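You operate a simulated robot arm through the tools that you are given. There is no shell and no other tool.

You run a simulated robot arm. Do the job below in one go: nothing can be reset, and whatever is moved stays where it is left.

TASK
Charge the 20 Ah cell to 3.50 volts in seat 2.
Fine: leave it there and turn the charger dial back to off.

It is judged by the outcome, as a careful person would: the job done as asked, and still so three seconds after it is handed in. It fails if anything else is knocked over, pushed out of place, dropped, spilled or broken.

THE ROBOT
A 6-joint arm with a two-finger gripper, fixed in place. Base frame: the origin is on the floor under the middle of its stand, x ahead of it, y to its left, z up. Units: mm, rad, N and s.
It reaches about 1572 mm from its shoulder. Its first joint turns from -2.897 to 2.897 rad. Payload 2.45 kg.
The TCP is the grasp point between the finger pads, 20 mm short of the fingertips. In the tool frame z runs along the fingers and y along their closing line. The gripper opens to 140 mm; its body begins 168 mm behind the TCP.
Orientation is that of the tool frame in the base frame, as a unit quaternion [x, y, z, w]. With the fingers straight down and closing along the base's y, the tool's x points along the base's -x, its y along +y and its z along -z.

THE INTERFACE
- The arm moves only by the tool jog_arm. Its argument "deltas" is a list of rows, each a list of 3 entries, a list of its own where there are three numbers: the shift along the base's x, y, z in m, then the turn, a rotation vector about the base's x, y, z in rad, then the opening, from 0 (shut) to 1 (fully open). In form: [[[dx, dy, dz], [rx, ry, rz], gripper], ...]. A call has 1 to 20 rows; each row shifts and turns the commanded pose from where the row before left it. Rows are played at 5 a second. More than 50 mm and 0.15 rad between two rows, or a gripper value outside its range, and nothing of the call is played. Where a pose cannot be reached the arm comes as near as it can. A force on the tool above 40 N (or 10 N above the force at the start of the call, whichever is more), or a blocked arm, ends the call early, and 0.2 s more pass. The fingers move at their own pace (about 45 mm/s each) and stop on an object; they squeeze with about 38 N. The grip force told is the motor's: it shows also when the fingers shut on nothing. Time passes only in rows, and 0.2 s behind the last, so rows that do not move let the fingers close. The reply holds the time, the measured pose of the TCP, the force on the tool along the base axes, the opening and the grip force, in the units named above and with some noise, with the torque about the TCP (base axes, N m) and any sound that the robot's microphone picked up.
- Cameras (640 x 400 px; columns grow to the right, rows downward): "scene" is fixed at [48.1, 652.2, 1456]; the picture's right is [-0.40, -0.91, 0.00], its down [-0.32, 0.14, -0.93] and it looks along [0.86, -0.38, -0.35] (base axes); focal length 362 px, centre (320, 200). "wrist" rides on the gripper at [78, 11, -209] in the tool frame; the picture's right is [-0.14, 0.99, 0.00], its down [-0.92, -0.13, -0.37] and it looks along [-0.37, -0.05, 0.93] (tool axes); focal length 280 px, centre (320, 200).
- get_image(camera): a new picture of that camera. The clock stands still meanwhile.
- probe_pixels(camera, pixels): for up to 12 pixels [column, row] of the newest picture of that camera ("zoom" is the newest enlarged one), the place [x, y, z] in the base frame of the surface seen there, good to about 2 mm. The clock stands still meanwhile.
- zoom(camera, box): a new picture of the part [left, top, right, bottom] of that camera's present view, enlarged. The clock stands still meanwhile.
- job_done(): hands the job in; it is judged then, once.

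Leave the gripper open and the arm clear of the work at the hand-in unless told otherwise.

The tools are called after "Emit:" by a JSON object that holds its "name" and its "arguments". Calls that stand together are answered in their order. jog_arm: Moves the arm, as the interface text tells. Its arguments: {"type":"object","properties":{"deltas":{"type":"array","items":{"type":"array"}}},"required":["deltas"]} The other tools are called the same way: get_image (camera) takes a picture; probe_pixels (camera, pixels) gives the place of the surface under pixels of a picture; zoom (camera, box) takes an enlarged picture of a part of a camera's view; job_done () hands the job in.

At the start:

```text
time: 0.0
ee_pos: [663.1, -27.0, 1220.4]
orientation: [0.001, 1.0, 0.0, -0.001]
ft_force: [-0.5, -0.6, 0.9]
ft_torque: [0.0, 0.04, -0.04]
grip_width: 139.8
finger_force: 0.0
```

scene: 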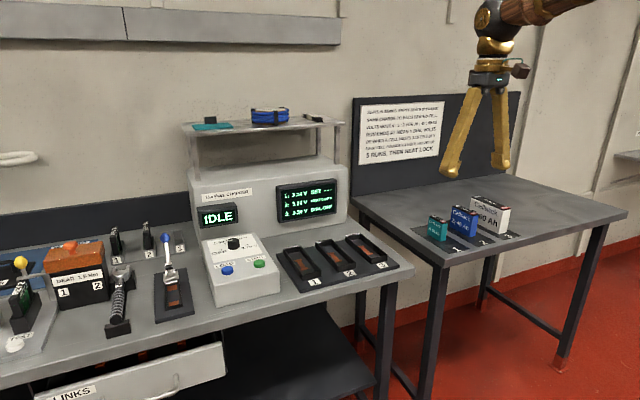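
wrist: 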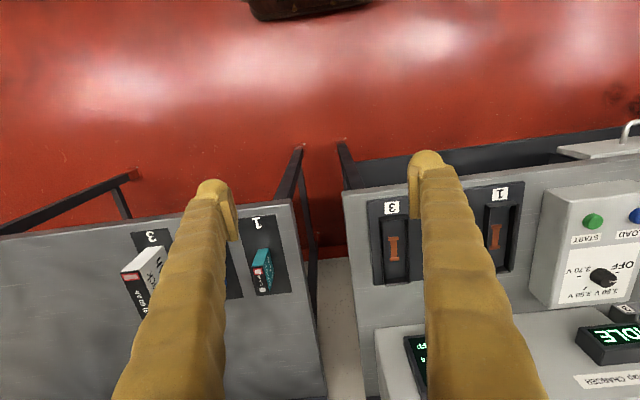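

I see a charger bench with seats 1–3, a dial, two buttons and screens, and a side table holding three cells. I'll zoom in on the sign, the charger, the screens and the cells to read them first.

Emit:
{"name": "zoom", "arguments": {"camera": "scene", "box": [350, 90, 450, 170]}}

Emit:
{"name": "zoom", "arguments": {"camera": "scene", "box": [190, 170, 350, 310]}}

Emit:
{"name": "zoom", "arguments": {"camera": "scene", "box": [410, 180, 530, 260]}}

Emit:
{"name": "zoom", "arguments": {"camera": "scene", "box": [270, 170, 350, 230]}}

Emit:
{"name": "zoom", "arguments": {"camera": "scene", "box": [0, 210, 210, 350]}}

```text
5.00 times, centred on (400, 130) of scene
```

zoom: 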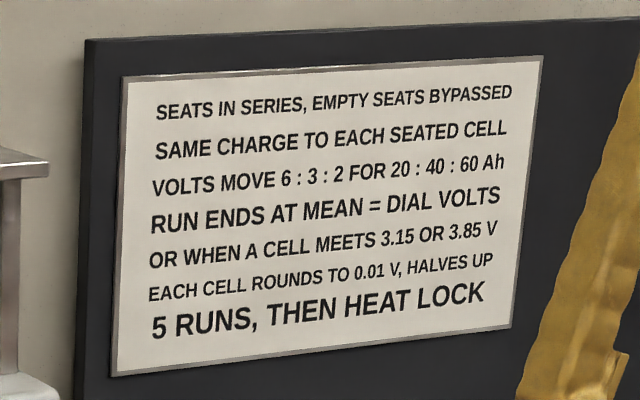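

```text
2.86 times, centred on (270, 240) of scene
```

zoom: 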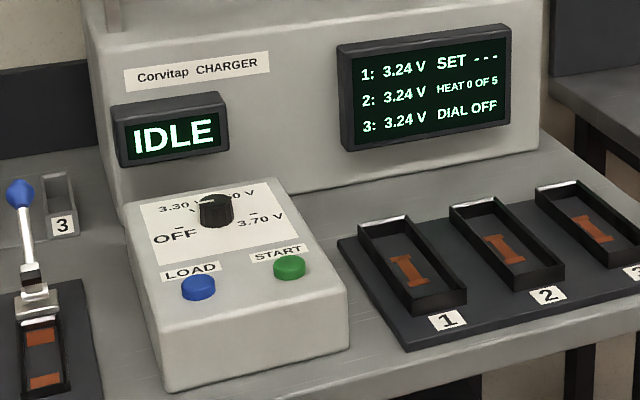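

```text
5.00 times, centred on (470, 220) of scene
```

zoom: 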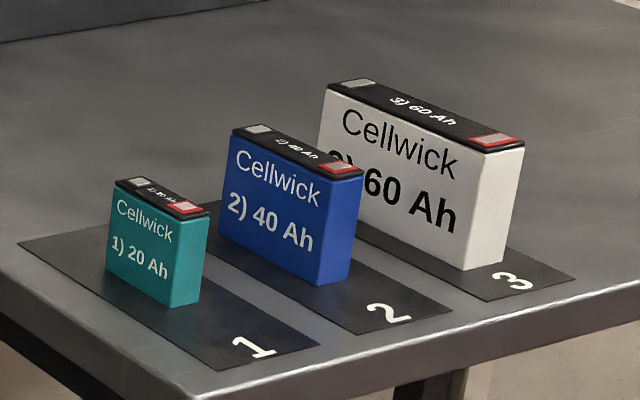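

```text
6.67 times, centred on (310, 200) of scene
```

zoom: 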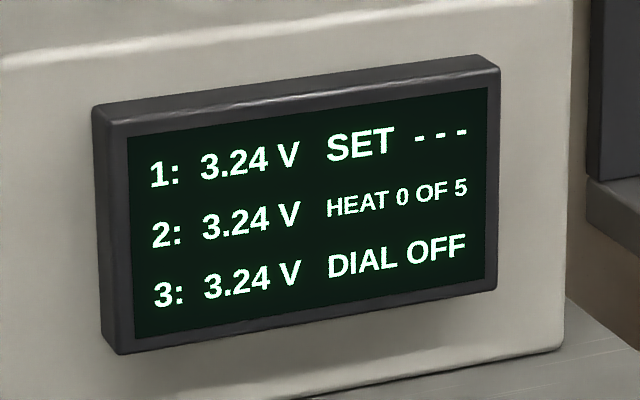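

```text
2.86 times, centred on (105, 280) of scene
```

zoom: 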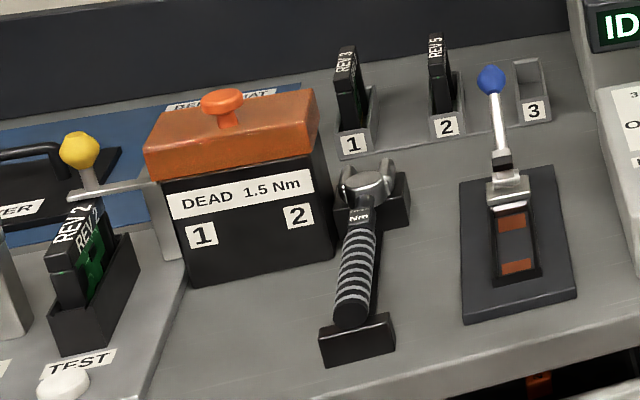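

The screen reads 1: 3.24 V, 2: 3.24 V, 3: 3.24 V, SET ---, HEAT 0 OF 5, DIAL OFF. The 20 Ah cell is the teal one on mat 1. Next I'll look closely at the dial marks from both cameras, and at the seats.

Emit:
{"name": "zoom", "arguments": {"camera": "scene", "box": [200, 230, 280, 280]}}

Emit:
{"name": "zoom", "arguments": {"camera": "wrist", "box": [540, 190, 640, 310]}}

Emit:
{"name": "zoom", "arguments": {"camera": "scene", "box": [270, 225, 410, 300]}}

Emit:
{"name": "get_image", "arguments": {"camera": "scene"}}

```text
8.00 times, centred on (240, 255) of scene
```

zoom: 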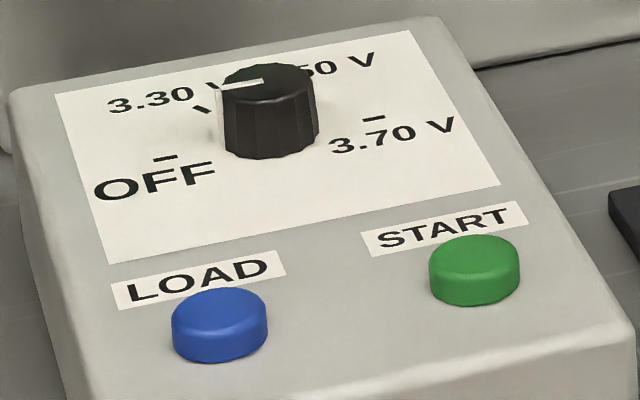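

```text
3.33 times, centred on (590, 250) of wrist
```

zoom: 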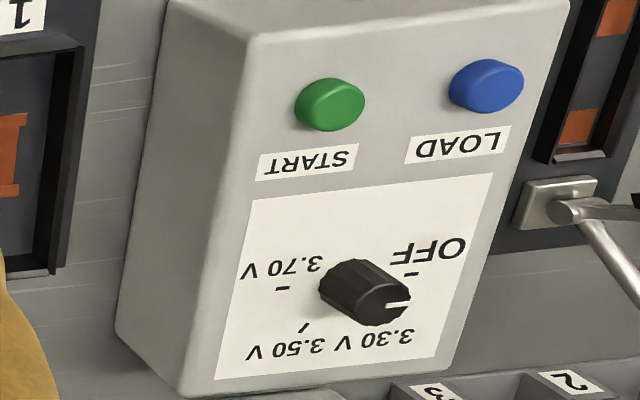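

```text
4.57 times, centred on (340, 262) of scene
```

zoom: 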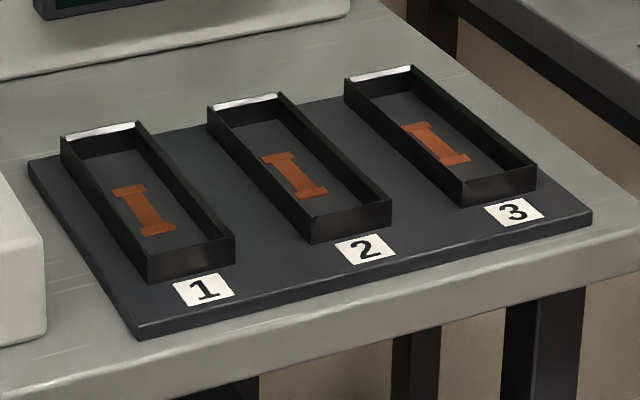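

```text
taken
```

scene: 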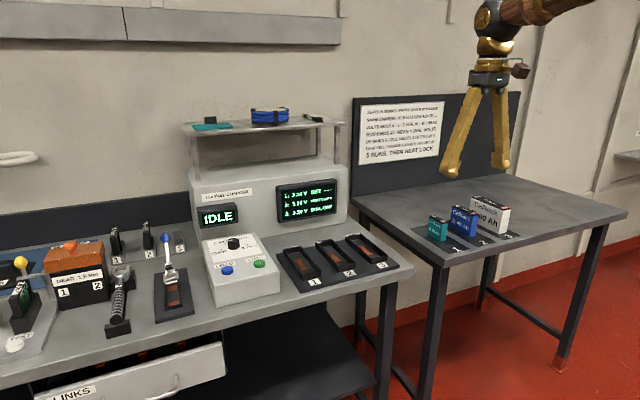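

The dial is marked OFF, 3.30, 3.50 and 3.70 V, with LOAD (blue) and START (green) buttons. Each seat has a silver bar at its far end and copper contacts. Next I'll probe the cell, seats, knob and buttons.

Emit:
{"name": "zoom", "arguments": {"camera": "scene", "box": [420, 205, 480, 245]}}

```text
10.00 times, centred on (450, 225) of scene
```

zoom: 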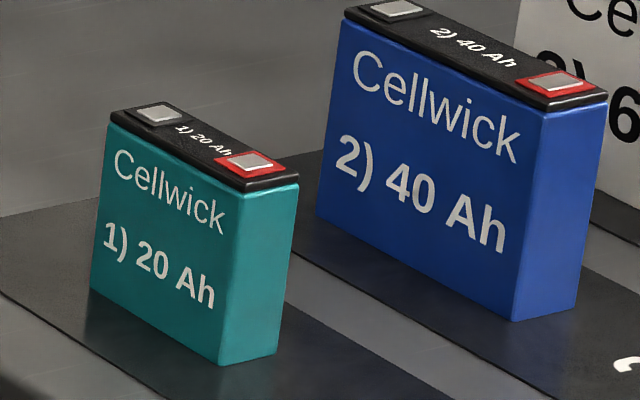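

The teal 20 Ah cell stands upright, with the bare terminal at its far end and the red-ringed one at its near end. I'll probe its corners in this zoom.

Emit:
{"name": "probe_pixels", "arguments": {"camera": "zoom", "pixels": [[115, 112], [178, 104], [296, 180], [240, 186], [222, 355], [276, 348], [95, 285], [160, 112], [252, 160], [205, 140], [330, 40], [300, 330]]}}

Emit:
{"name": "zoom", "arguments": {"camera": "scene", "box": [310, 230, 380, 280]}}

```text
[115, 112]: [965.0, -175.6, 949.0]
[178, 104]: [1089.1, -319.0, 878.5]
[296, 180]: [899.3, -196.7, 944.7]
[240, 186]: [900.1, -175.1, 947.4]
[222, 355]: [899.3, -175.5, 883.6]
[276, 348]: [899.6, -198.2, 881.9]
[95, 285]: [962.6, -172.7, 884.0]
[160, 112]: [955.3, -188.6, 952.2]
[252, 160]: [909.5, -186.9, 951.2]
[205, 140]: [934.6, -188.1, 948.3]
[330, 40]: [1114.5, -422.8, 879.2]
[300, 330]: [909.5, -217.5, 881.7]
```

```text
8.00 times, centred on (345, 255) of scene
```

zoom: 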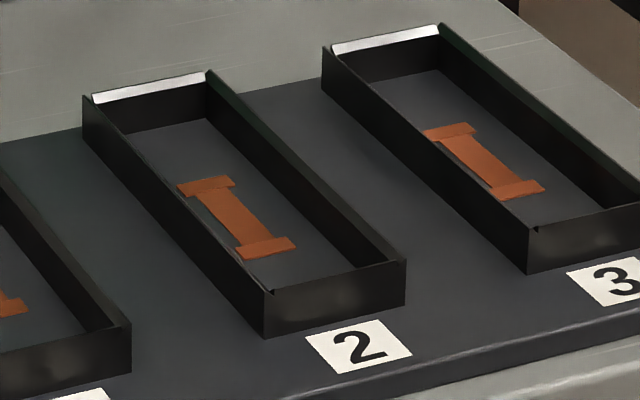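

Cell 1 spans about x 899–965, y −175 to −200 and z 881–950. Now I'll probe seat 2's walls, floor and contacts.

Emit:
{"name": "probe_pixels", "arguments": {"camera": "zoom", "pixels": [[85, 98], [208, 72], [98, 97], [203, 77], [404, 262], [264, 292], [385, 262], [160, 160], [210, 187], [265, 247], [320, 240], [150, 85]]}}

Emit:
{"name": "probe_pixels", "arguments": {"camera": "scene", "pixels": [[234, 238], [234, 247], [227, 270], [259, 263], [217, 250], [262, 250], [320, 200], [218, 218], [300, 125], [390, 265], [340, 225], [250, 245]]}}

```text
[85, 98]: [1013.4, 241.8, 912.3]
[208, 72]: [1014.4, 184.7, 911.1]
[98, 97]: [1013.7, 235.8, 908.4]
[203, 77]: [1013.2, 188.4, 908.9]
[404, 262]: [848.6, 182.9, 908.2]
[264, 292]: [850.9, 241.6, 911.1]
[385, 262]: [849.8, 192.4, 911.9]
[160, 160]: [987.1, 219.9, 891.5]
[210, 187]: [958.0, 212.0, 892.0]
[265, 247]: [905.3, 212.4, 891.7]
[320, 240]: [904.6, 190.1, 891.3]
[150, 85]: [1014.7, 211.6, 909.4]
```

```text
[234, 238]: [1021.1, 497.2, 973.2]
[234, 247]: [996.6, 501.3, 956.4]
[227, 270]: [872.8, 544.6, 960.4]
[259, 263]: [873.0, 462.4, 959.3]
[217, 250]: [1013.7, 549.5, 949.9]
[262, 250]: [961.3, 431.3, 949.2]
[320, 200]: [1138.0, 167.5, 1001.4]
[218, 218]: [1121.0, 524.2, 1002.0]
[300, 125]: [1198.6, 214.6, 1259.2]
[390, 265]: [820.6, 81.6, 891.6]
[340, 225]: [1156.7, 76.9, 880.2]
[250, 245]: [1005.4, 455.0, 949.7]
```

Seat 2's inside spans about x 853–1010 and y 187–238, with its rim at z 911 and its floor at 891.5. Its contacts are centred near (931, 212). The cell sits at about the same x, with its bare terminal facing away. I'll check the gap to the 40 Ah cell before moving above cell 1.

Emit:
{"name": "zoom", "arguments": {"camera": "scene", "box": [420, 195, 510, 251]}}

Emit:
{"name": "probe_pixels", "arguments": {"camera": "scene", "pixels": [[452, 210], [462, 225], [477, 218], [433, 221], [444, 226], [212, 130], [325, 118], [335, 122], [195, 128]]}}

```text
7.11 times, centred on (465, 223) of scene
```

zoom: 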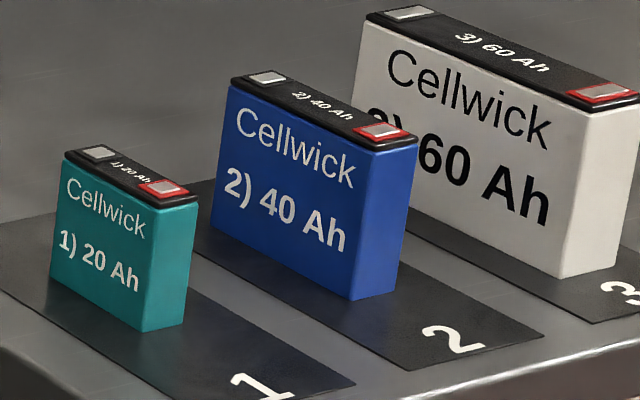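

```text
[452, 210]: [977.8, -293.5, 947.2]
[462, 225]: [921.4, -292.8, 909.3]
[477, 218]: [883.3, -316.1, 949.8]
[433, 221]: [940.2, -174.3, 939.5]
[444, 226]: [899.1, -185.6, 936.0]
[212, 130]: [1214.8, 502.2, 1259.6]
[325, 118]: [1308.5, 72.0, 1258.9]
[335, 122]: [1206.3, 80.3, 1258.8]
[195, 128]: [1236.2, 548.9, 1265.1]
```

The 40 Ah cell's near face is at y −293, so a half-open gripper clears it. Next I move above cell 1 at (932, −187.5, 1110) with the opening at 0.5.

Emit:
{"name": "jog_arm", "arguments": {"deltas": [[[0.0336, -0.02, -0.0138], [0, 0, 0], 0.5], [[0.0336, -0.02, -0.0138], [0, 0, 0], 0.5], [[0.0336, -0.02, -0.0138], [0, 0, 0], 0.5], [[0.0336, -0.02, -0.0138], [0, 0, 0], 0.5], [[0.0336, -0.02, -0.0138], [0, 0, 0], 0.5], [[0.0336, -0.02, -0.0138], [0, 0, 0], 0.5], [[0.0336, -0.02, -0.0138], [0, 0, 0], 0.5], [[0.0336, -0.0205, -0.0138], [0, 0, 0], 0.5], [[0, 0, 0], [0, 0, 0], 0.5], [[0, 0, 0], [0, 0, 0], 0.5]]}}

```text
time: 2.2
ee_pos: [932.5, -188.4, 1109.7]
orientation: [0.0, 1.0, 0.0, 0.0]
ft_force: [-0.5, 0.2, 0.6]
ft_torque: [0.01, 0.01, 0.01]
grip_width: 70.0
finger_force: 0.1
```

The arm is at (932.5, −188.4, 1109.7) with the opening at 70 mm. I'll check the wrist view to line the fingers up with the cell.

Emit:
{"name": "get_image", "arguments": {"camera": "wrist"}}

Emit:
{"name": "get_image", "arguments": {"camera": "scene"}}

```text
taken
```

wrist: 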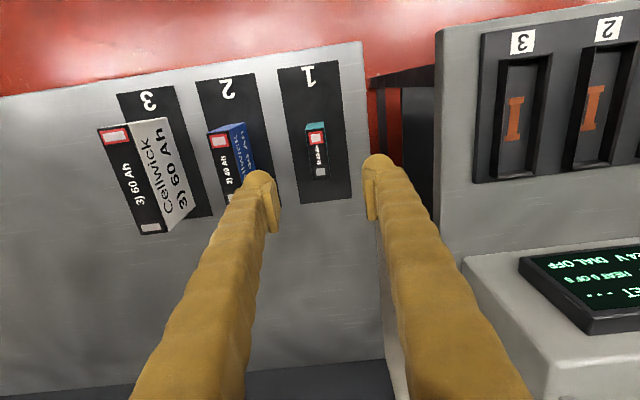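

```text
taken
```

scene: 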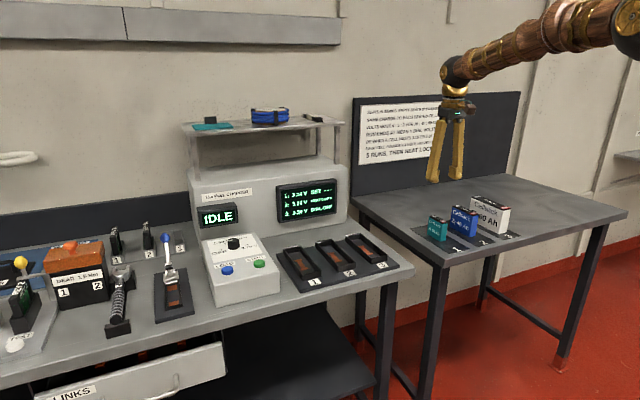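

The cell appears between the fingers at about (317, 150). I'll zoom in on it to measure its edges and yaw exactly.

Emit:
{"name": "zoom", "arguments": {"camera": "wrist", "box": [286, 115, 350, 185]}}

```text
5.71 times, centred on (318, 150) of wrist
```

zoom: 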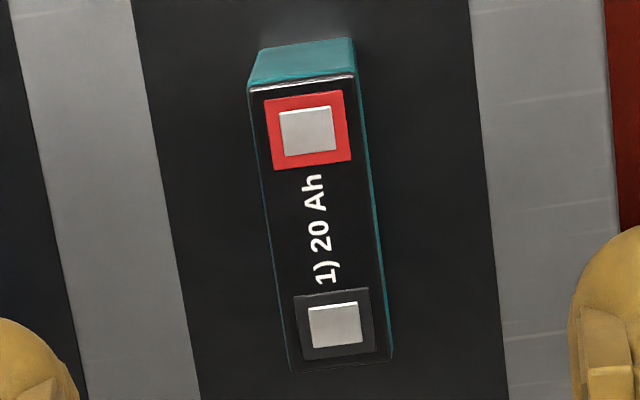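

I'll probe the top's corners.

Emit:
{"name": "probe_pixels", "arguments": {"camera": "zoom", "pixels": [[254, 95], [350, 82], [294, 360], [386, 352], [307, 130], [335, 326], [264, 200], [362, 200], [320, 235], [150, 200], [480, 200]]}}

```text
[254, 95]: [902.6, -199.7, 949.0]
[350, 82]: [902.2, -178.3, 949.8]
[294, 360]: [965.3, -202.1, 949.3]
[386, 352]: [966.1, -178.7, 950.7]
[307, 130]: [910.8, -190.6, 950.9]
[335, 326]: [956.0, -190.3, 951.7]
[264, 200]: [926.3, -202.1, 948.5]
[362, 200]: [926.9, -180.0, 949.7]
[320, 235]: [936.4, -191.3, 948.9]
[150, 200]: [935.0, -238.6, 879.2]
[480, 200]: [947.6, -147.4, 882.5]
```

The cell is centred near (933, −189) with no noticeable yaw, and its top is at 949.5. I'll go straight down to TCP z 928, which puts the fingertips at 908, above where the seat rim will be relative to the cell. Then I'll close.

Emit:
{"name": "jog_arm", "arguments": {"deltas": [[[0, 0, -0.035], [0, 0, 0], 0.5], [[0, 0, -0.035], [0, 0, 0], 0.5], [[0, 0, -0.035], [0, 0, 0], 0.5], [[0, 0, -0.03], [0, 0, 0], 0.5], [[0, 0, -0.025], [0, 0, 0], 0.5], [[0, 0, -0.0215], [0, 0, 0], 0.5], [[0, 0, 0], [0, 0, 0], 0.5], [[0, 0, 0], [0, 0, 0], 0.5]]}}

Emit:
{"name": "get_image", "arguments": {"camera": "wrist"}}

```text
time: 4.0
ee_pos: [930.4, -186.6, 928.4]
orientation: [0.0, 1.0, 0.0, 0.0]
ft_force: [0.3, 0.3, -0.5]
ft_torque: [0.0, 0.01, 0.02]
grip_width: 69.9
finger_force: 0.0
```

```text
taken
```

wrist: 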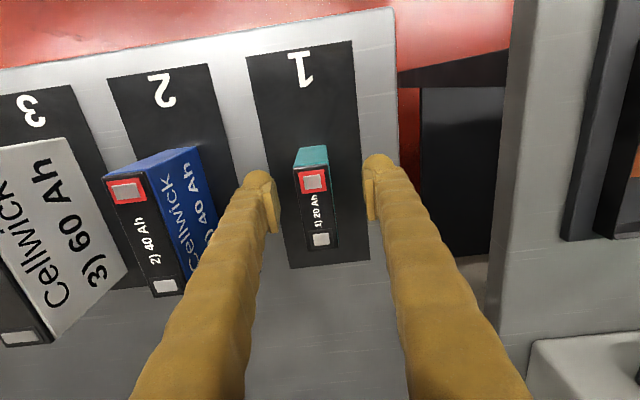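

The fingers sit on both sides of the teal cell and nothing else is near. I'll close on it without moving the arm.

Emit:
{"name": "jog_arm", "arguments": {"deltas": [[[0, 0, 0], [0, 0, 0], 0.3], [[0, 0, 0], [0, 0, 0], 0.2], [[0, 0, 0], [0, 0, 0], 0.1], [[0, 0, 0], [0, 0, 0], 0.05], [[0, 0, 0], [0, 0, 0], 0.0], [[0, 0, 0], [0, 0, 0], 0.0], [[0, 0, 0], [0, 0, 0], 0.0]]}}

```text
time: 5.6
ee_pos: [930.1, -187.0, 927.8]
orientation: [0.001, 1.0, 0.0, 0.0]
ft_force: [0.3, -1.0, 0.3]
ft_torque: [0.0, -0.01, 0.01]
grip_width: 24.9
finger_force: 38.2
```

The grip holds at 24.9 mm and 38 N. I'll lift straight up by 150 mm and check.

Emit:
{"name": "jog_arm", "arguments": {"deltas": [[[0, 0, 0.01], [0, 0, 0], 0.0], [[0, 0, 0.02], [0, 0, 0], 0.0], [[0, 0, 0.03], [0, 0, 0], 0.0], [[0, 0, 0.03], [0, 0, 0], 0.0], [[0, 0, 0.03], [0, 0, 0], 0.0], [[0, 0, 0.03], [0, 0, 0], 0.0], [[0, 0, 0], [0, 0, 0], 0.0]]}}

Emit:
{"name": "get_image", "arguments": {"camera": "scene"}}

Emit:
{"name": "get_image", "arguments": {"camera": "wrist"}}

```text
time: 7.2
ee_pos: [931.9, -187.1, 1077.0]
orientation: [0.0, 1.0, 0.0, 0.001]
ft_force: [0.0, -0.7, -2.7]
ft_torque: [-0.05, 0.02, -0.01]
grip_width: 25.2
finger_force: 37.7
```

```text
taken
```

scene: 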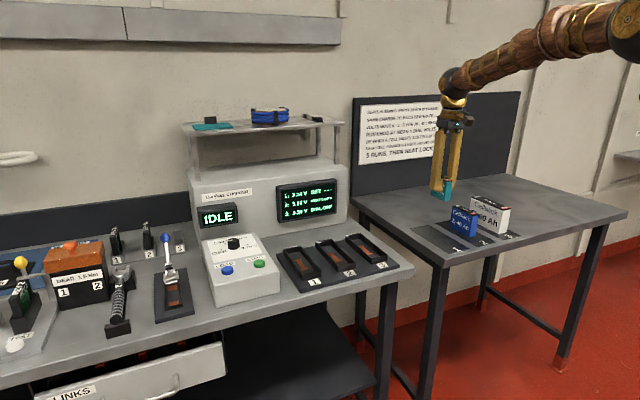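

```text
taken
```

wrist: 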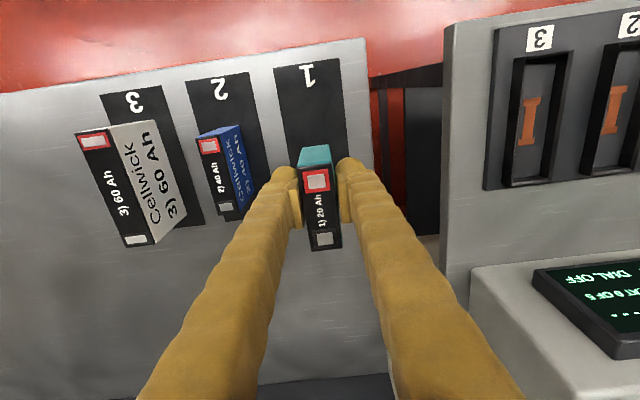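

The cell is lifted clear. Next I'll carry it sideways 400 mm to above seat 2 at (931.5, 212.5).

Emit:
{"name": "jog_arm", "arguments": {"deltas": [[[0, 0.02, 0], [0, 0, 0], 0.0], [[0, 0.04, 0], [0, 0, 0], 0.0], [[0, 0.04, 0], [0, 0, 0], 0.0], [[0, 0.04, 0], [0, 0, 0], 0.0], [[0, 0.04, 0], [0, 0, 0], 0.0], [[0, 0.04, 0], [0, 0, 0], 0.0], [[0, 0.04, 0], [0, 0, 0], 0.0], [[0, 0.04, 0], [0, 0, 0], 0.0], [[0, 0.04, 0], [0, 0, 0], 0.0], [[0, 0.03, 0], [0, 0, 0], 0.0], [[0, 0.02, 0], [0, 0, 0], 0.0], [[0, 0.01, 0], [0, 0, 0], 0.0], [[0, 0, 0], [0, 0, 0], 0.0], [[0, 0, 0], [0, 0, 0], 0.0]]}}

Emit:
{"name": "get_image", "arguments": {"camera": "wrist"}}

Emit:
{"name": "get_image", "arguments": {"camera": "scene"}}

```text
time: 10.2
ee_pos: [933.6, 212.5, 1080.5]
orientation: [0.0, 1.0, 0.0, 0.0]
ft_force: [-0.6, 0.2, -3.8]
ft_torque: [0.02, 0.01, -0.02]
grip_width: 24.9
finger_force: 38.8
```

```text
taken
```

wrist: 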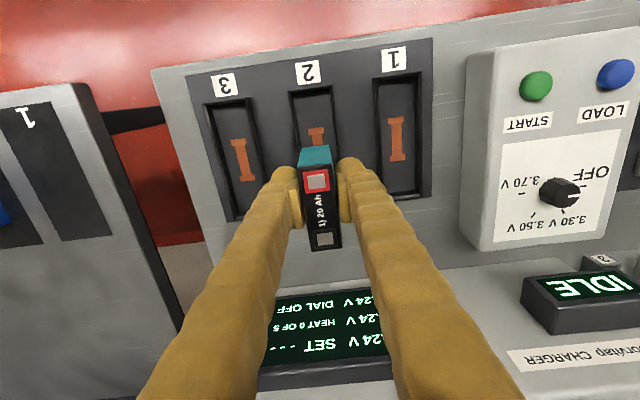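

```text
taken
```

scene: 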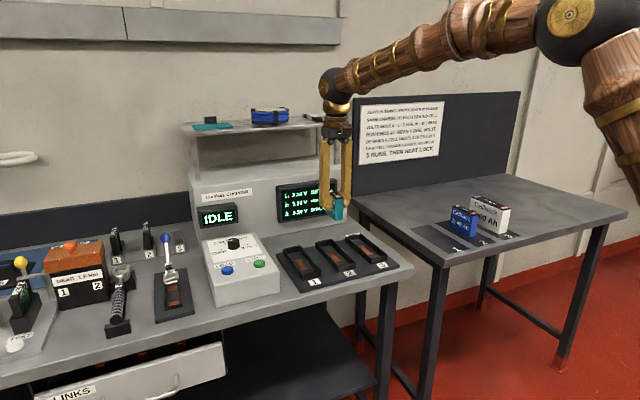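

The cell hangs over seat 2. I'll cross-check seat 2's walls in this wrist view before lowering it.

Emit:
{"name": "zoom", "arguments": {"camera": "wrist", "box": [270, 60, 370, 160]}}

Emit:
{"name": "zoom", "arguments": {"camera": "scene", "box": [290, 170, 400, 290]}}

```text
4.00 times, centred on (320, 110) of wrist
```

zoom: 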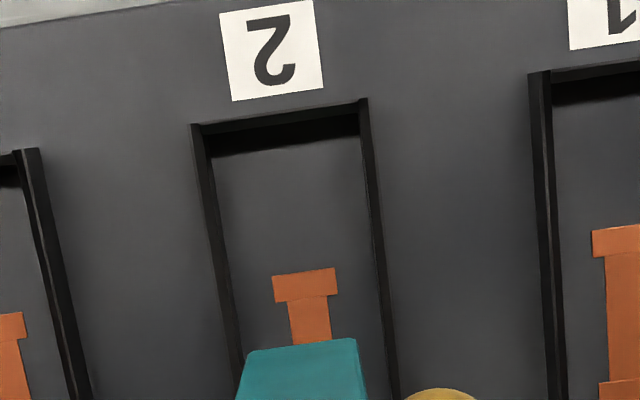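

```text
3.33 times, centred on (345, 230) of scene
```

zoom: 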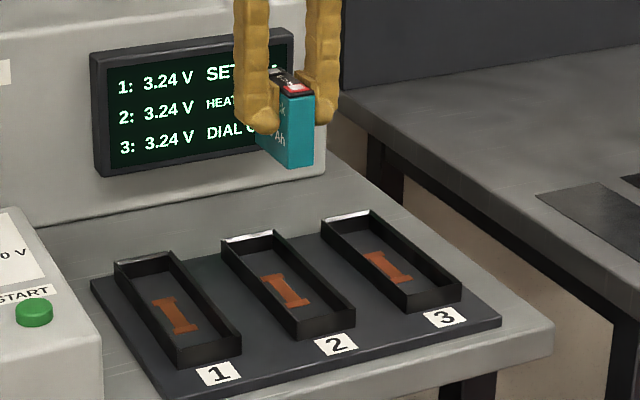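

Seat 2's walls look square and the cell is centred over the contacts. I'll lower it quickly to 15 mm above the seat floor, then check.

Emit:
{"name": "jog_arm", "arguments": {"deltas": [[[0, 0, -0.02], [0, 0, 0], 0.0], [[0, 0, -0.03], [0, 0, 0], 0.0], [[0, 0, -0.03], [0, 0, 0], 0.0], [[0, 0, -0.025], [0, 0, 0], 0.0], [[0, 0, -0.015], [0, 0, 0], 0.0], [[0, 0, 0], [0, 0, 0], 0.0], [[0, 0, 0], [0, 0, 0], 0.0]]}}

Emit:
{"name": "zoom", "arguments": {"camera": "scene", "box": [290, 190, 390, 290]}}

Emit:
{"name": "get_image", "arguments": {"camera": "wrist"}}

```text
time: 11.8
ee_pos: [932.9, 214.4, 960.6]
orientation: [0.0, 1.0, 0.0, -0.001]
ft_force: [0.1, -0.5, -3.4]
ft_torque: [-0.03, 0.04, 0.0]
grip_width: 24.8
finger_force: 37.9
```

```text
4.00 times, centred on (340, 240) of scene
```

zoom: 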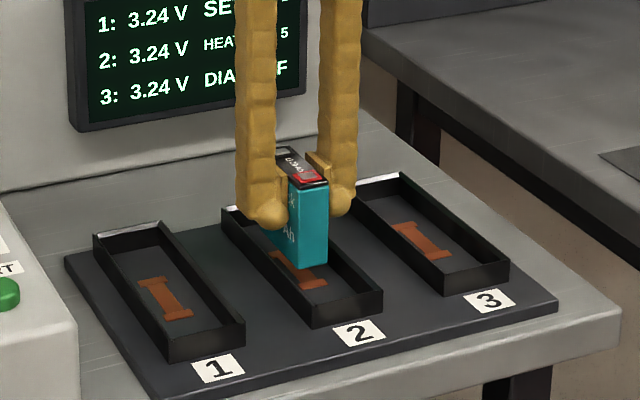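

```text
taken
```

wrist: 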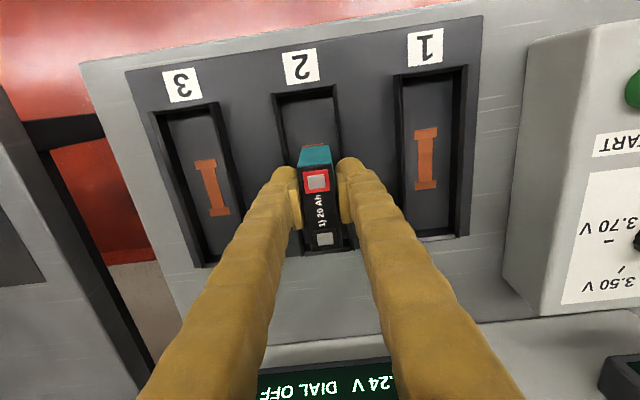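

The cell is aligned with seat 2 and clear of its walls. I'll lower it another 17 mm gently and read the force.

Emit:
{"name": "jog_arm", "arguments": {"deltas": [[[0, 0, -0.007], [0, 0, 0], 0.0], [[0, 0, -0.006], [0, 0, 0], 0.0], [[0, 0, -0.004], [0, 0, 0], 0.0], [[0, 0, 0], [0, 0, 0], 0.0]]}}

Emit:
{"name": "zoom", "arguments": {"camera": "scene", "box": [310, 210, 370, 270]}}

```text
time: 12.8
ee_pos: [931.3, 212.6, 942.5]
orientation: [0.001, 1.0, 0.0, 0.0]
ft_force: [-0.2, 0.4, -2.2]
ft_torque: [0.01, 0.05, -0.01]
grip_width: 24.9
finger_force: 38.2
```

```text
6.67 times, centred on (340, 240) of scene
```

zoom: 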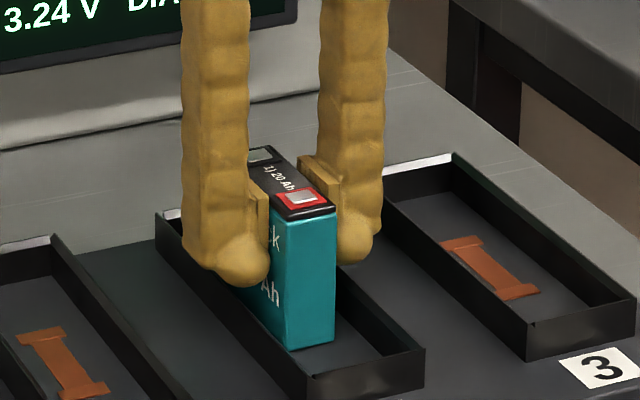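

There is no contact yet (force −2 N, still carrying the weight). I'll lower 1 mm per row until the force changes.

Emit:
{"name": "jog_arm", "arguments": {"deltas": [[[0, 0, -0.001], [0, 0, 0], 0.0], [[0, 0, -0.001], [0, 0, 0], 0.0], [[0, 0, 0], [0, 0, 0], 0.0]]}}

```text
time: 13.6
ee_pos: [931.9, 212.5, 941.9]
orientation: [0.0, 1.0, 0.0, 0.001]
ft_force: [-5.6, -3.9, 19.9]
ft_torque: [0.02, 0.35, 0.05]
grip_width: 24.6
finger_force: 38.0
```

Contact: +20 N upward, so the cell is on the seat floor. I'll ease up 0.8 mm to take off the press and read the force before letting go.

Emit:
{"name": "jog_arm", "arguments": {"deltas": [[[0, 0, 0.0008], [0, 0, 0], 0.0], [[0, 0, 0], [0, 0, 0], 0.0]]}}

Emit:
{"name": "zoom", "arguments": {"camera": "scene", "box": [310, 210, 370, 270]}}

```text
time: 14.2
ee_pos: [932.4, 212.1, 940.8]
orientation: [-0.001, 1.0, 0.0, 0.001]
ft_force: [8.3, 0.6, 16.0]
ft_torque: [0.04, -0.18, -0.01]
grip_width: 25.1
finger_force: 37.4
```

```text
6.67 times, centred on (340, 240) of scene
```

zoom: 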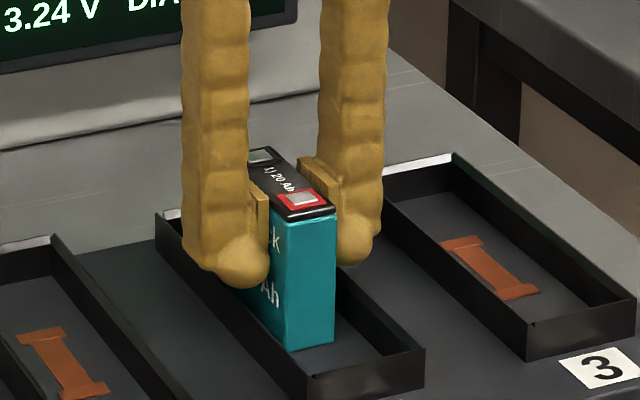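

It is still pressing at 16 N. I'll raise another 0.5 mm, then open the fingers gently to about 50 mm. The seat rim is below the fingertips, so there is room.

Emit:
{"name": "jog_arm", "arguments": {"deltas": [[[0, 0, 0.0005], [0, 0, 0], 0.0], [[0, 0, 0], [0, 0, 0], 0.0]]}}

```text
time: 14.8
ee_pos: [933.0, 212.6, 941.2]
orientation: [0.0, 1.0, 0.0, 0.0]
ft_force: [5.4, 3.0, 14.8]
ft_torque: [0.07, -0.36, 0.0]
grip_width: 24.8
finger_force: 38.3
```

Emit:
{"name": "jog_arm", "arguments": {"deltas": [[[0, 0, 0.0005], [0, 0, 0], 0.0], [[0, 0, 0], [0, 0, 0], 0.0]]}}

```text
time: 15.4
ee_pos: [932.1, 212.8, 941.4]
orientation: [0.0, 1.0, 0.0, 0.0]
ft_force: [3.8, 1.1, 6.9]
ft_torque: [-0.02, -0.24, 0.03]
grip_width: 24.8
finger_force: 38.3
```

The press is down to 7 N, so the cell rests on the floor. I'll open the fingers slowly to 50 mm.

Emit:
{"name": "jog_arm", "arguments": {"deltas": [[[0, 0, 0], [0, 0, 0], 0.2], [[0, 0, 0], [0, 0, 0], 0.25], [[0, 0, 0], [0, 0, 0], 0.32], [[0, 0, 0], [0, 0, 0], 0.36], [[0, 0, 0], [0, 0, 0], 0.36]]}}

Emit:
{"name": "zoom", "arguments": {"camera": "scene", "box": [290, 190, 390, 290]}}

Emit:
{"name": "get_image", "arguments": {"camera": "wrist"}}

```text
time: 16.6
ee_pos: [932.2, 212.7, 940.6]
orientation: [0.0, 1.0, 0.0, 0.001]
ft_force: [-0.3, 0.0, -0.1]
ft_torque: [-0.02, 0.0, 0.0]
grip_width: 50.4
finger_force: 0.1
```

```text
4.00 times, centred on (340, 240) of scene
```

zoom: 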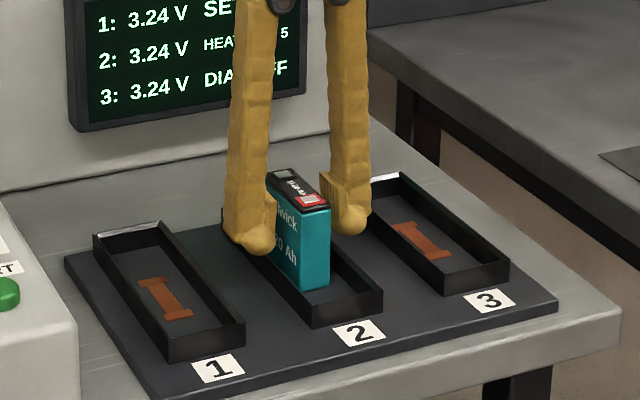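

```text
taken
```

wrist: 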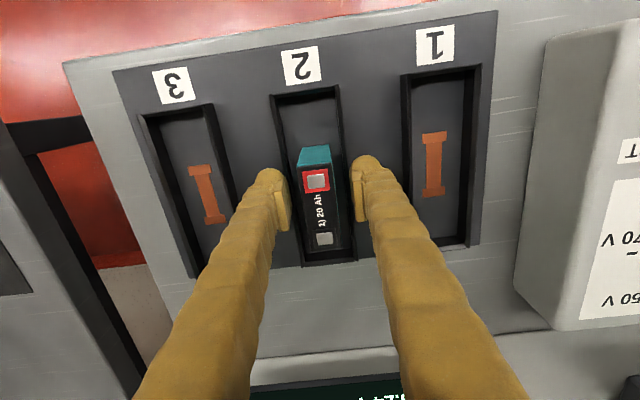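

The cell stands in seat 2 and the fingers are free. I'll rise straight up 180 mm.

Emit:
{"name": "jog_arm", "arguments": {"deltas": [[[0, 0, 0.02], [0, 0, 0], 0.36], [[0, 0, 0.04], [0, 0, 0], 0.36], [[0, 0, 0.04], [0, 0, 0], 0.36], [[0, 0, 0.04], [0, 0, 0], 0.36], [[0, 0, 0.04], [0, 0, 0], 0.36], [[0, 0, 0], [0, 0, 0], 0.36]]}}

Emit:
{"name": "get_image", "arguments": {"camera": "wrist"}}

Emit:
{"name": "get_image", "arguments": {"camera": "scene"}}

```text
time: 18.0
ee_pos: [932.6, 212.0, 1122.4]
orientation: [0.0, 1.0, 0.0, -0.001]
ft_force: [0.3, 0.5, -0.7]
ft_torque: [-0.02, 0.03, -0.01]
grip_width: 50.6
finger_force: 0.1
```

```text
taken
```

wrist: 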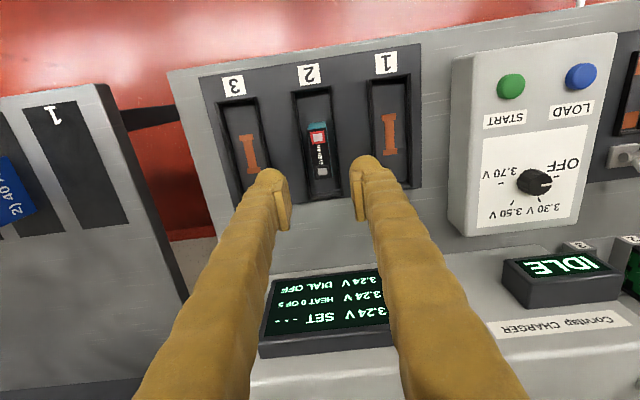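

```text
taken
```

scene: 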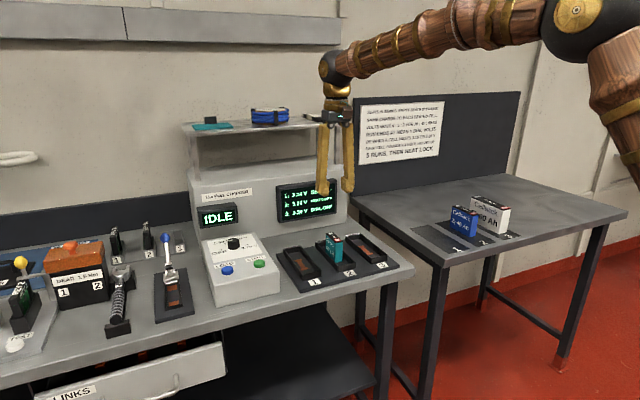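

The cell stands upright in seat 2. Now I'll zoom the wrist view on the dial panel, around (535, 180), and measure the knob, ticks and buttons.

Emit:
{"name": "zoom", "arguments": {"camera": "wrist", "box": [460, 50, 620, 230]}}

```text
2.22 times, centred on (540, 140) of wrist
```

zoom: 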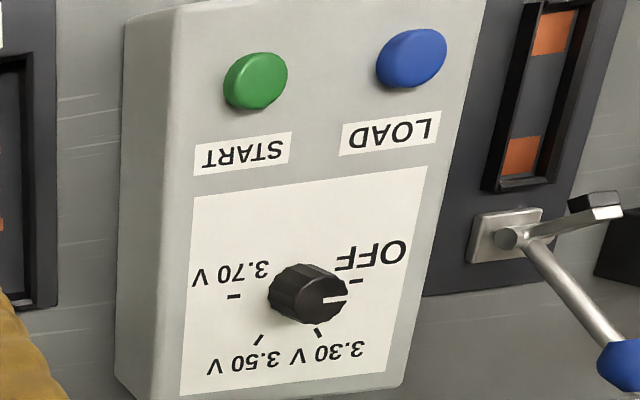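

Emit:
{"name": "probe_pixels", "arguments": {"camera": "zoom", "pixels": [[234, 296], [260, 340], [319, 333], [356, 281], [323, 297], [310, 293], [343, 298], [290, 310], [275, 290], [256, 78], [412, 56], [615, 365]]}}

Emit:
{"name": "probe_pixels", "arguments": {"camera": "scene", "pixels": [[166, 239], [234, 243], [228, 243], [240, 243], [234, 239], [207, 215], [190, 180], [350, 185]]}}

```text
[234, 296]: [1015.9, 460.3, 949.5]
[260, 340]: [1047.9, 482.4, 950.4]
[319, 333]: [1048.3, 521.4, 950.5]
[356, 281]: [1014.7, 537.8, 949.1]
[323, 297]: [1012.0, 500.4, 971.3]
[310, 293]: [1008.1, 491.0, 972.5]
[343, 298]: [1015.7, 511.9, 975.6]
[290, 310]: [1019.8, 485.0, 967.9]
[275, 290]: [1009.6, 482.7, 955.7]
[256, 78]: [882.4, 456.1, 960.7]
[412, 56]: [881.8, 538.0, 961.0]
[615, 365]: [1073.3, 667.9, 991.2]
```

```text
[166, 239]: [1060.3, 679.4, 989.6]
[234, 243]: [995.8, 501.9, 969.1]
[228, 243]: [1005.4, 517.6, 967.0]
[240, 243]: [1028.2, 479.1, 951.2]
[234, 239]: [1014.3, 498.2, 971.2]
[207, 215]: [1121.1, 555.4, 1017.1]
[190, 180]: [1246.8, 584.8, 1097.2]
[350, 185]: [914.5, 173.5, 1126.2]
```

The dial centre comes out at about (1014, 500), with ticks every 60°: OFF toward +y, 3.30 at +30°, 3.50 at −30° and 3.70 toward −y. The knob is about 40 mm across, z 950–974. I'll go above it with the hand turned +60°, so a −120° turn takes it from OFF to 3.50.

Emit:
{"name": "jog_arm", "arguments": {"deltas": [[[0.01026, 0.03594, -0.00266], [0, 0, 0.1309], 0.5], [[0.01026, 0.03594, -0.00266], [0, 0, 0.1309], 0.5], [[0.01026, 0.03594, -0.00266], [0, 0, 0.1309], 0.5], [[0.01026, 0.03594, -0.00266], [0, 0, 0.1309], 0.5], [[0.01026, 0.03594, -0.00266], [0, 0, 0.1309], 0.5], [[0.01026, 0.03594, -0.00266], [0, 0, 0.1309], 0.5], [[0.01026, 0.03594, -0.00266], [0, 0, 0.1309], 0.5], [[0.01026, 0.03594, -0.00266], [0, 0, 0.1309], 0.5], [[0, 0, 0], [0, 0, 0], 0.5], [[0, 0, 0], [0, 0, 0], 0.5]]}}

Emit:
{"name": "get_image", "arguments": {"camera": "wrist"}}

Emit:
{"name": "get_image", "arguments": {"camera": "scene"}}

```text
time: 20.2
ee_pos: [1013.9, 500.8, 1102.1]
orientation: [-0.501, 0.866, 0.001, 0.0]
ft_force: [-0.2, -0.7, -0.7]
ft_torque: [-0.01, 0.01, 0.03]
grip_width: 70.3
finger_force: 0.3
```

```text
taken
```

wrist: 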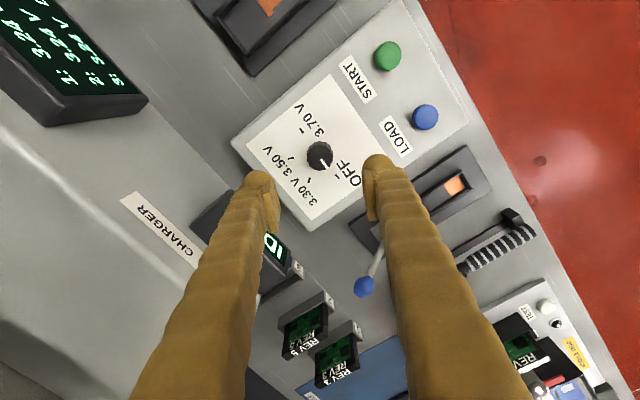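

```text
taken
```

scene: 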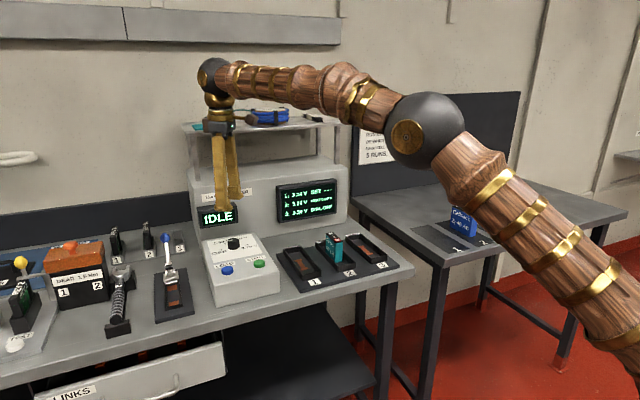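

The hand is above the knob, turned by +60°. I'll zoom the wrist view on the dial, around (320, 155), for an exact centre.

Emit:
{"name": "zoom", "arguments": {"camera": "wrist", "box": [270, 105, 370, 205]}}

```text
4.00 times, centred on (320, 155) of wrist
```

zoom: 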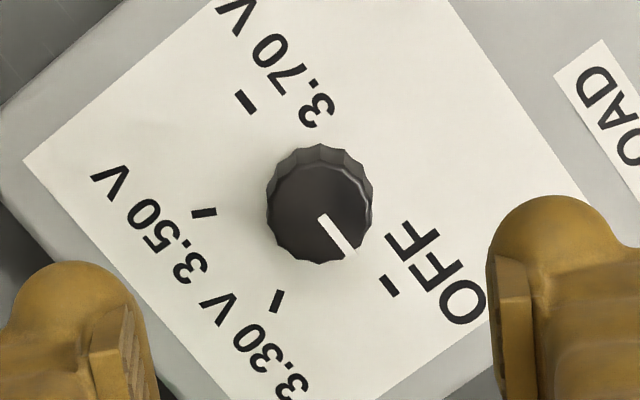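

Emit:
{"name": "probe_pixels", "arguments": {"camera": "zoom", "pixels": [[245, 102], [204, 212], [277, 301], [389, 286], [320, 215], [320, 219], [345, 245], [272, 215], [368, 215], [320, 260], [320, 165]]}}

```text
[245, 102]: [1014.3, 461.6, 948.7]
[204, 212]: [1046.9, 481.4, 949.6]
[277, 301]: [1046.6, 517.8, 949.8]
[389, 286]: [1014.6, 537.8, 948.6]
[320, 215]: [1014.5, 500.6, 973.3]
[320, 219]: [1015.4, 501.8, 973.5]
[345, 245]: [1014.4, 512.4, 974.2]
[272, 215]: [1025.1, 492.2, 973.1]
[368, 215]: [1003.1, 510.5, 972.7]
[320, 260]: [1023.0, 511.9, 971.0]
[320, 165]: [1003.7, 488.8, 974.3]
```

The centre is confirmed at (1014, 500), with the panel at 949 and the knob top at 973.5. I'll descend to TCP z 974, which puts the tips about 4–5 mm above the panel.

Emit:
{"name": "jog_arm", "arguments": {"deltas": [[[0, 0, -0.03], [0, 0, 0], 0.5], [[0, 0, -0.03], [0, 0, 0], 0.5], [[0, 0, -0.03], [0, 0, 0], 0.5], [[0, 0, -0.02], [0, 0, 0], 0.5], [[0, 0, -0.01], [0, 0, 0], 0.5], [[0, 0, -0.006], [0, 0, 0], 0.5], [[0, 0, 0], [0, 0, 0], 0.5]]}}

Emit:
{"name": "get_image", "arguments": {"camera": "wrist"}}

Emit:
{"name": "get_image", "arguments": {"camera": "scene"}}

```text
time: 21.8
ee_pos: [1015.5, 497.3, 973.7]
orientation: [-0.5, 0.866, 0.0, -0.001]
ft_force: [0.4, -0.3, 0.4]
ft_torque: [-0.02, -0.01, 0.01]
grip_width: 70.2
finger_force: 0.1
```

```text
taken
```

wrist: 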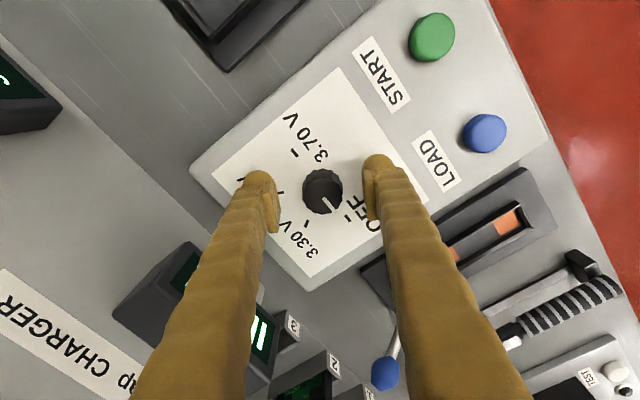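

```text
taken
```

scene: 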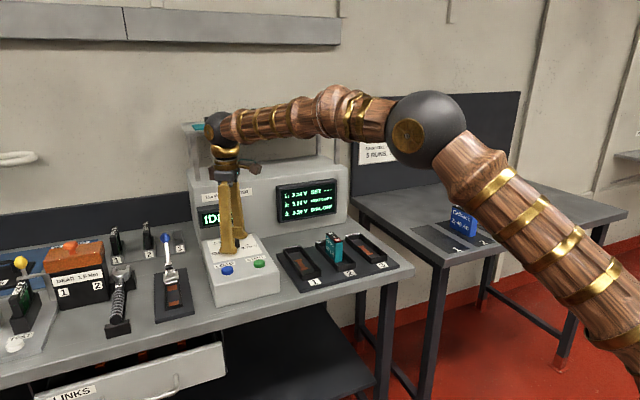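

The fingers straddle the knob and the screen is still readable. I'll close on the knob.

Emit:
{"name": "jog_arm", "arguments": {"deltas": [[[0, 0, 0], [0, 0, 0], 0.35], [[0, 0, 0], [0, 0, 0], 0.25], [[0, 0, 0], [0, 0, 0], 0.15], [[0, 0, 0], [0, 0, 0], 0.1], [[0, 0, 0], [0, 0, 0], 0.1]]}}

Emit:
{"name": "get_image", "arguments": {"camera": "wrist"}}

```text
time: 23.0
ee_pos: [1014.0, 499.8, 972.8]
orientation: [-0.501, 0.865, 0.001, -0.001]
ft_force: [-30.9, 11.8, 0.1]
ft_torque: [0.24, 0.35, 0.1]
grip_width: 31.4
finger_force: 39.5
```

```text
taken
```

wrist: 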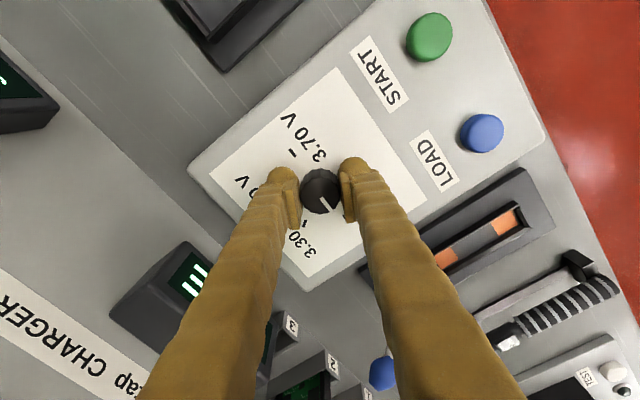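

Gripped at 31.4 mm, but a side force of about 33 N along the closing line shows the hand is slightly off centre. I'll shift 1 mm along (−0.87, +0.5) to relieve it.

Emit:
{"name": "jog_arm", "arguments": {"deltas": [[[-0.0009, 0.0005, 0], [0, 0, 0], 0.1], [[0, 0, 0], [0, 0, 0], 0.1]]}}

```text
time: 23.6
ee_pos: [1014.4, 500.0, 973.5]
orientation: [-0.499, 0.867, 0.0, 0.0]
ft_force: [-12.2, 10.6, -4.2]
ft_torque: [0.19, 0.06, 0.05]
grip_width: 31.2
finger_force: 45.3
```

Down to 16 N. I'll shift 0.6 mm more.

Emit:
{"name": "jog_arm", "arguments": {"deltas": [[[-0.0005, 0.0005, 0], [0, 0, 0], 0.1], [[0, 0, 0], [0, 0, 0], 0.1]]}}

```text
time: 24.2
ee_pos: [1014.2, 500.0, 973.2]
orientation: [-0.499, 0.866, -0.001, 0.0]
ft_force: [-0.2, 0.9, -7.5]
ft_torque: [0.03, -0.02, 0.04]
grip_width: 31.3
finger_force: 45.0
```

The grip is now centred with almost no side force. I'll turn −60° first, from OFF toward 3.30, and watch the screen.

Emit:
{"name": "jog_arm", "arguments": {"deltas": [[[0, 0, 0], [0, 0, -0.08], 0.1], [[0, 0, 0], [0, 0, -0.12], 0.1], [[0, 0, 0], [0, 0, -0.12], 0.1], [[0, 0, 0], [0, 0, -0.12], 0.1], [[0, 0, 0], [0, 0, -0.12], 0.1], [[0, 0, 0], [0, 0, -0.12], 0.1], [[0, 0, 0], [0, 0, -0.12], 0.1], [[0, 0, 0], [0, 0, -0.12], 0.1], [[0, 0, 0], [0, 0, -0.1272], 0.1], [[0, 0, 0], [0, 0, 0], 0.1]]}}

Emit:
{"name": "get_image", "arguments": {"camera": "wrist"}}

Emit:
{"name": "zoom", "arguments": {"camera": "scene", "box": [190, 170, 350, 280]}}

```text
time: 26.4
ee_pos: [1015.2, 501.1, 973.3]
orientation: [0.001, 1.0, 0.0, 0.0]
ft_force: [15.8, -2.4, -21.4]
ft_torque: [0.01, -0.18, 0.03]
grip_width: 30.9
finger_force: 45.0
```

```text
taken
```

wrist: 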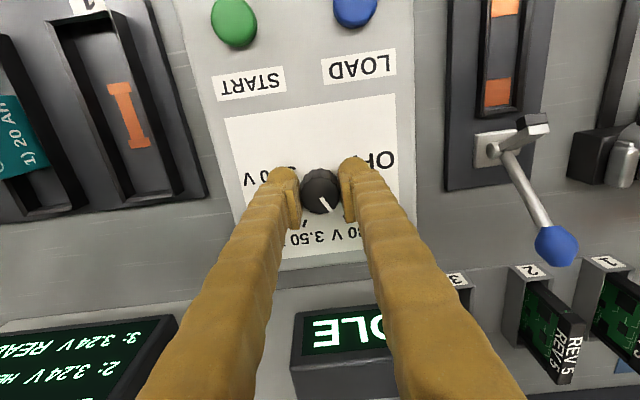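

```text
3.64 times, centred on (270, 225) of scene
```

zoom: 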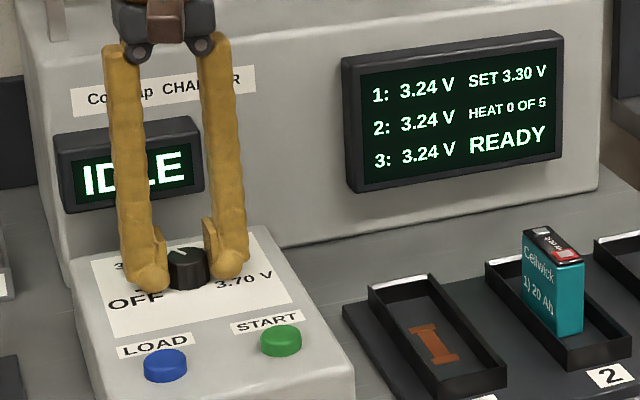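

The screen shows SET 3.30 V and READY, so the dial itself sets the target. I'll relieve the small load (about +0.6 mm x, −0.7 mm z) and then turn another −60° to 3.50.

Emit:
{"name": "jog_arm", "arguments": {"deltas": [[[0.0006, 0, -0.0007], [0, 0, 0], 0.1], [[0, 0, 0], [0, 0, 0], 0.1]]}}

```text
time: 27.0
ee_pos: [1014.3, 501.2, 972.9]
orientation: [0.0, 1.0, 0.0, -0.001]
ft_force: [-0.4, -11.8, -9.0]
ft_torque: [-0.14, 0.11, -0.01]
grip_width: 31.0
finger_force: 45.2
```

The load is relieved. I'll turn another −60° toward 3.50.

Emit:
{"name": "jog_arm", "arguments": {"deltas": [[[0, 0, 0], [0, 0, -0.08], 0.1], [[0, 0, 0], [0, 0, -0.12], 0.1], [[0, 0, 0], [0, 0, -0.12], 0.1], [[0, 0, 0], [0, 0, -0.12], 0.1], [[0, 0, 0], [0, 0, -0.12], 0.1], [[0, 0, 0], [0, 0, -0.12], 0.1], [[0, 0, 0], [0, 0, -0.12], 0.1], [[0, 0, 0], [0, 0, -0.12], 0.1], [[0, 0, 0], [0, 0, -0.1272], 0.1], [[0, 0, 0], [0, 0, 0], 0.1]]}}

Emit:
{"name": "get_image", "arguments": {"camera": "wrist"}}

Emit:
{"name": "zoom", "arguments": {"camera": "scene", "box": [190, 170, 350, 280]}}

```text
time: 29.2
ee_pos: [1015.7, 500.7, 973.2]
orientation: [0.501, 0.865, 0.0, 0.0]
ft_force: [-2.4, 6.6, 10.5]
ft_torque: [0.05, 0.04, 0.07]
grip_width: 31.2
finger_force: 45.5
```

```text
taken
```

wrist: 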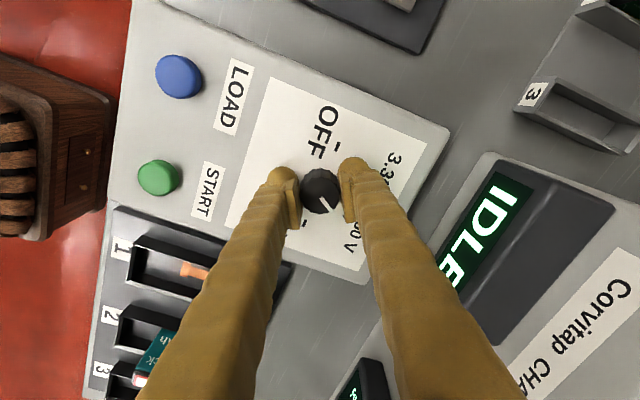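

```text
3.64 times, centred on (270, 225) of scene
```

zoom: 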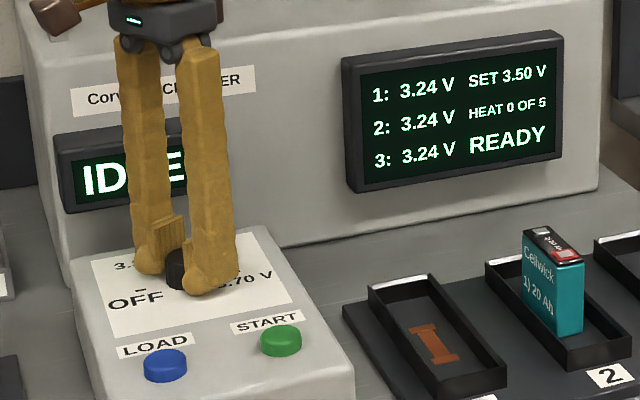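

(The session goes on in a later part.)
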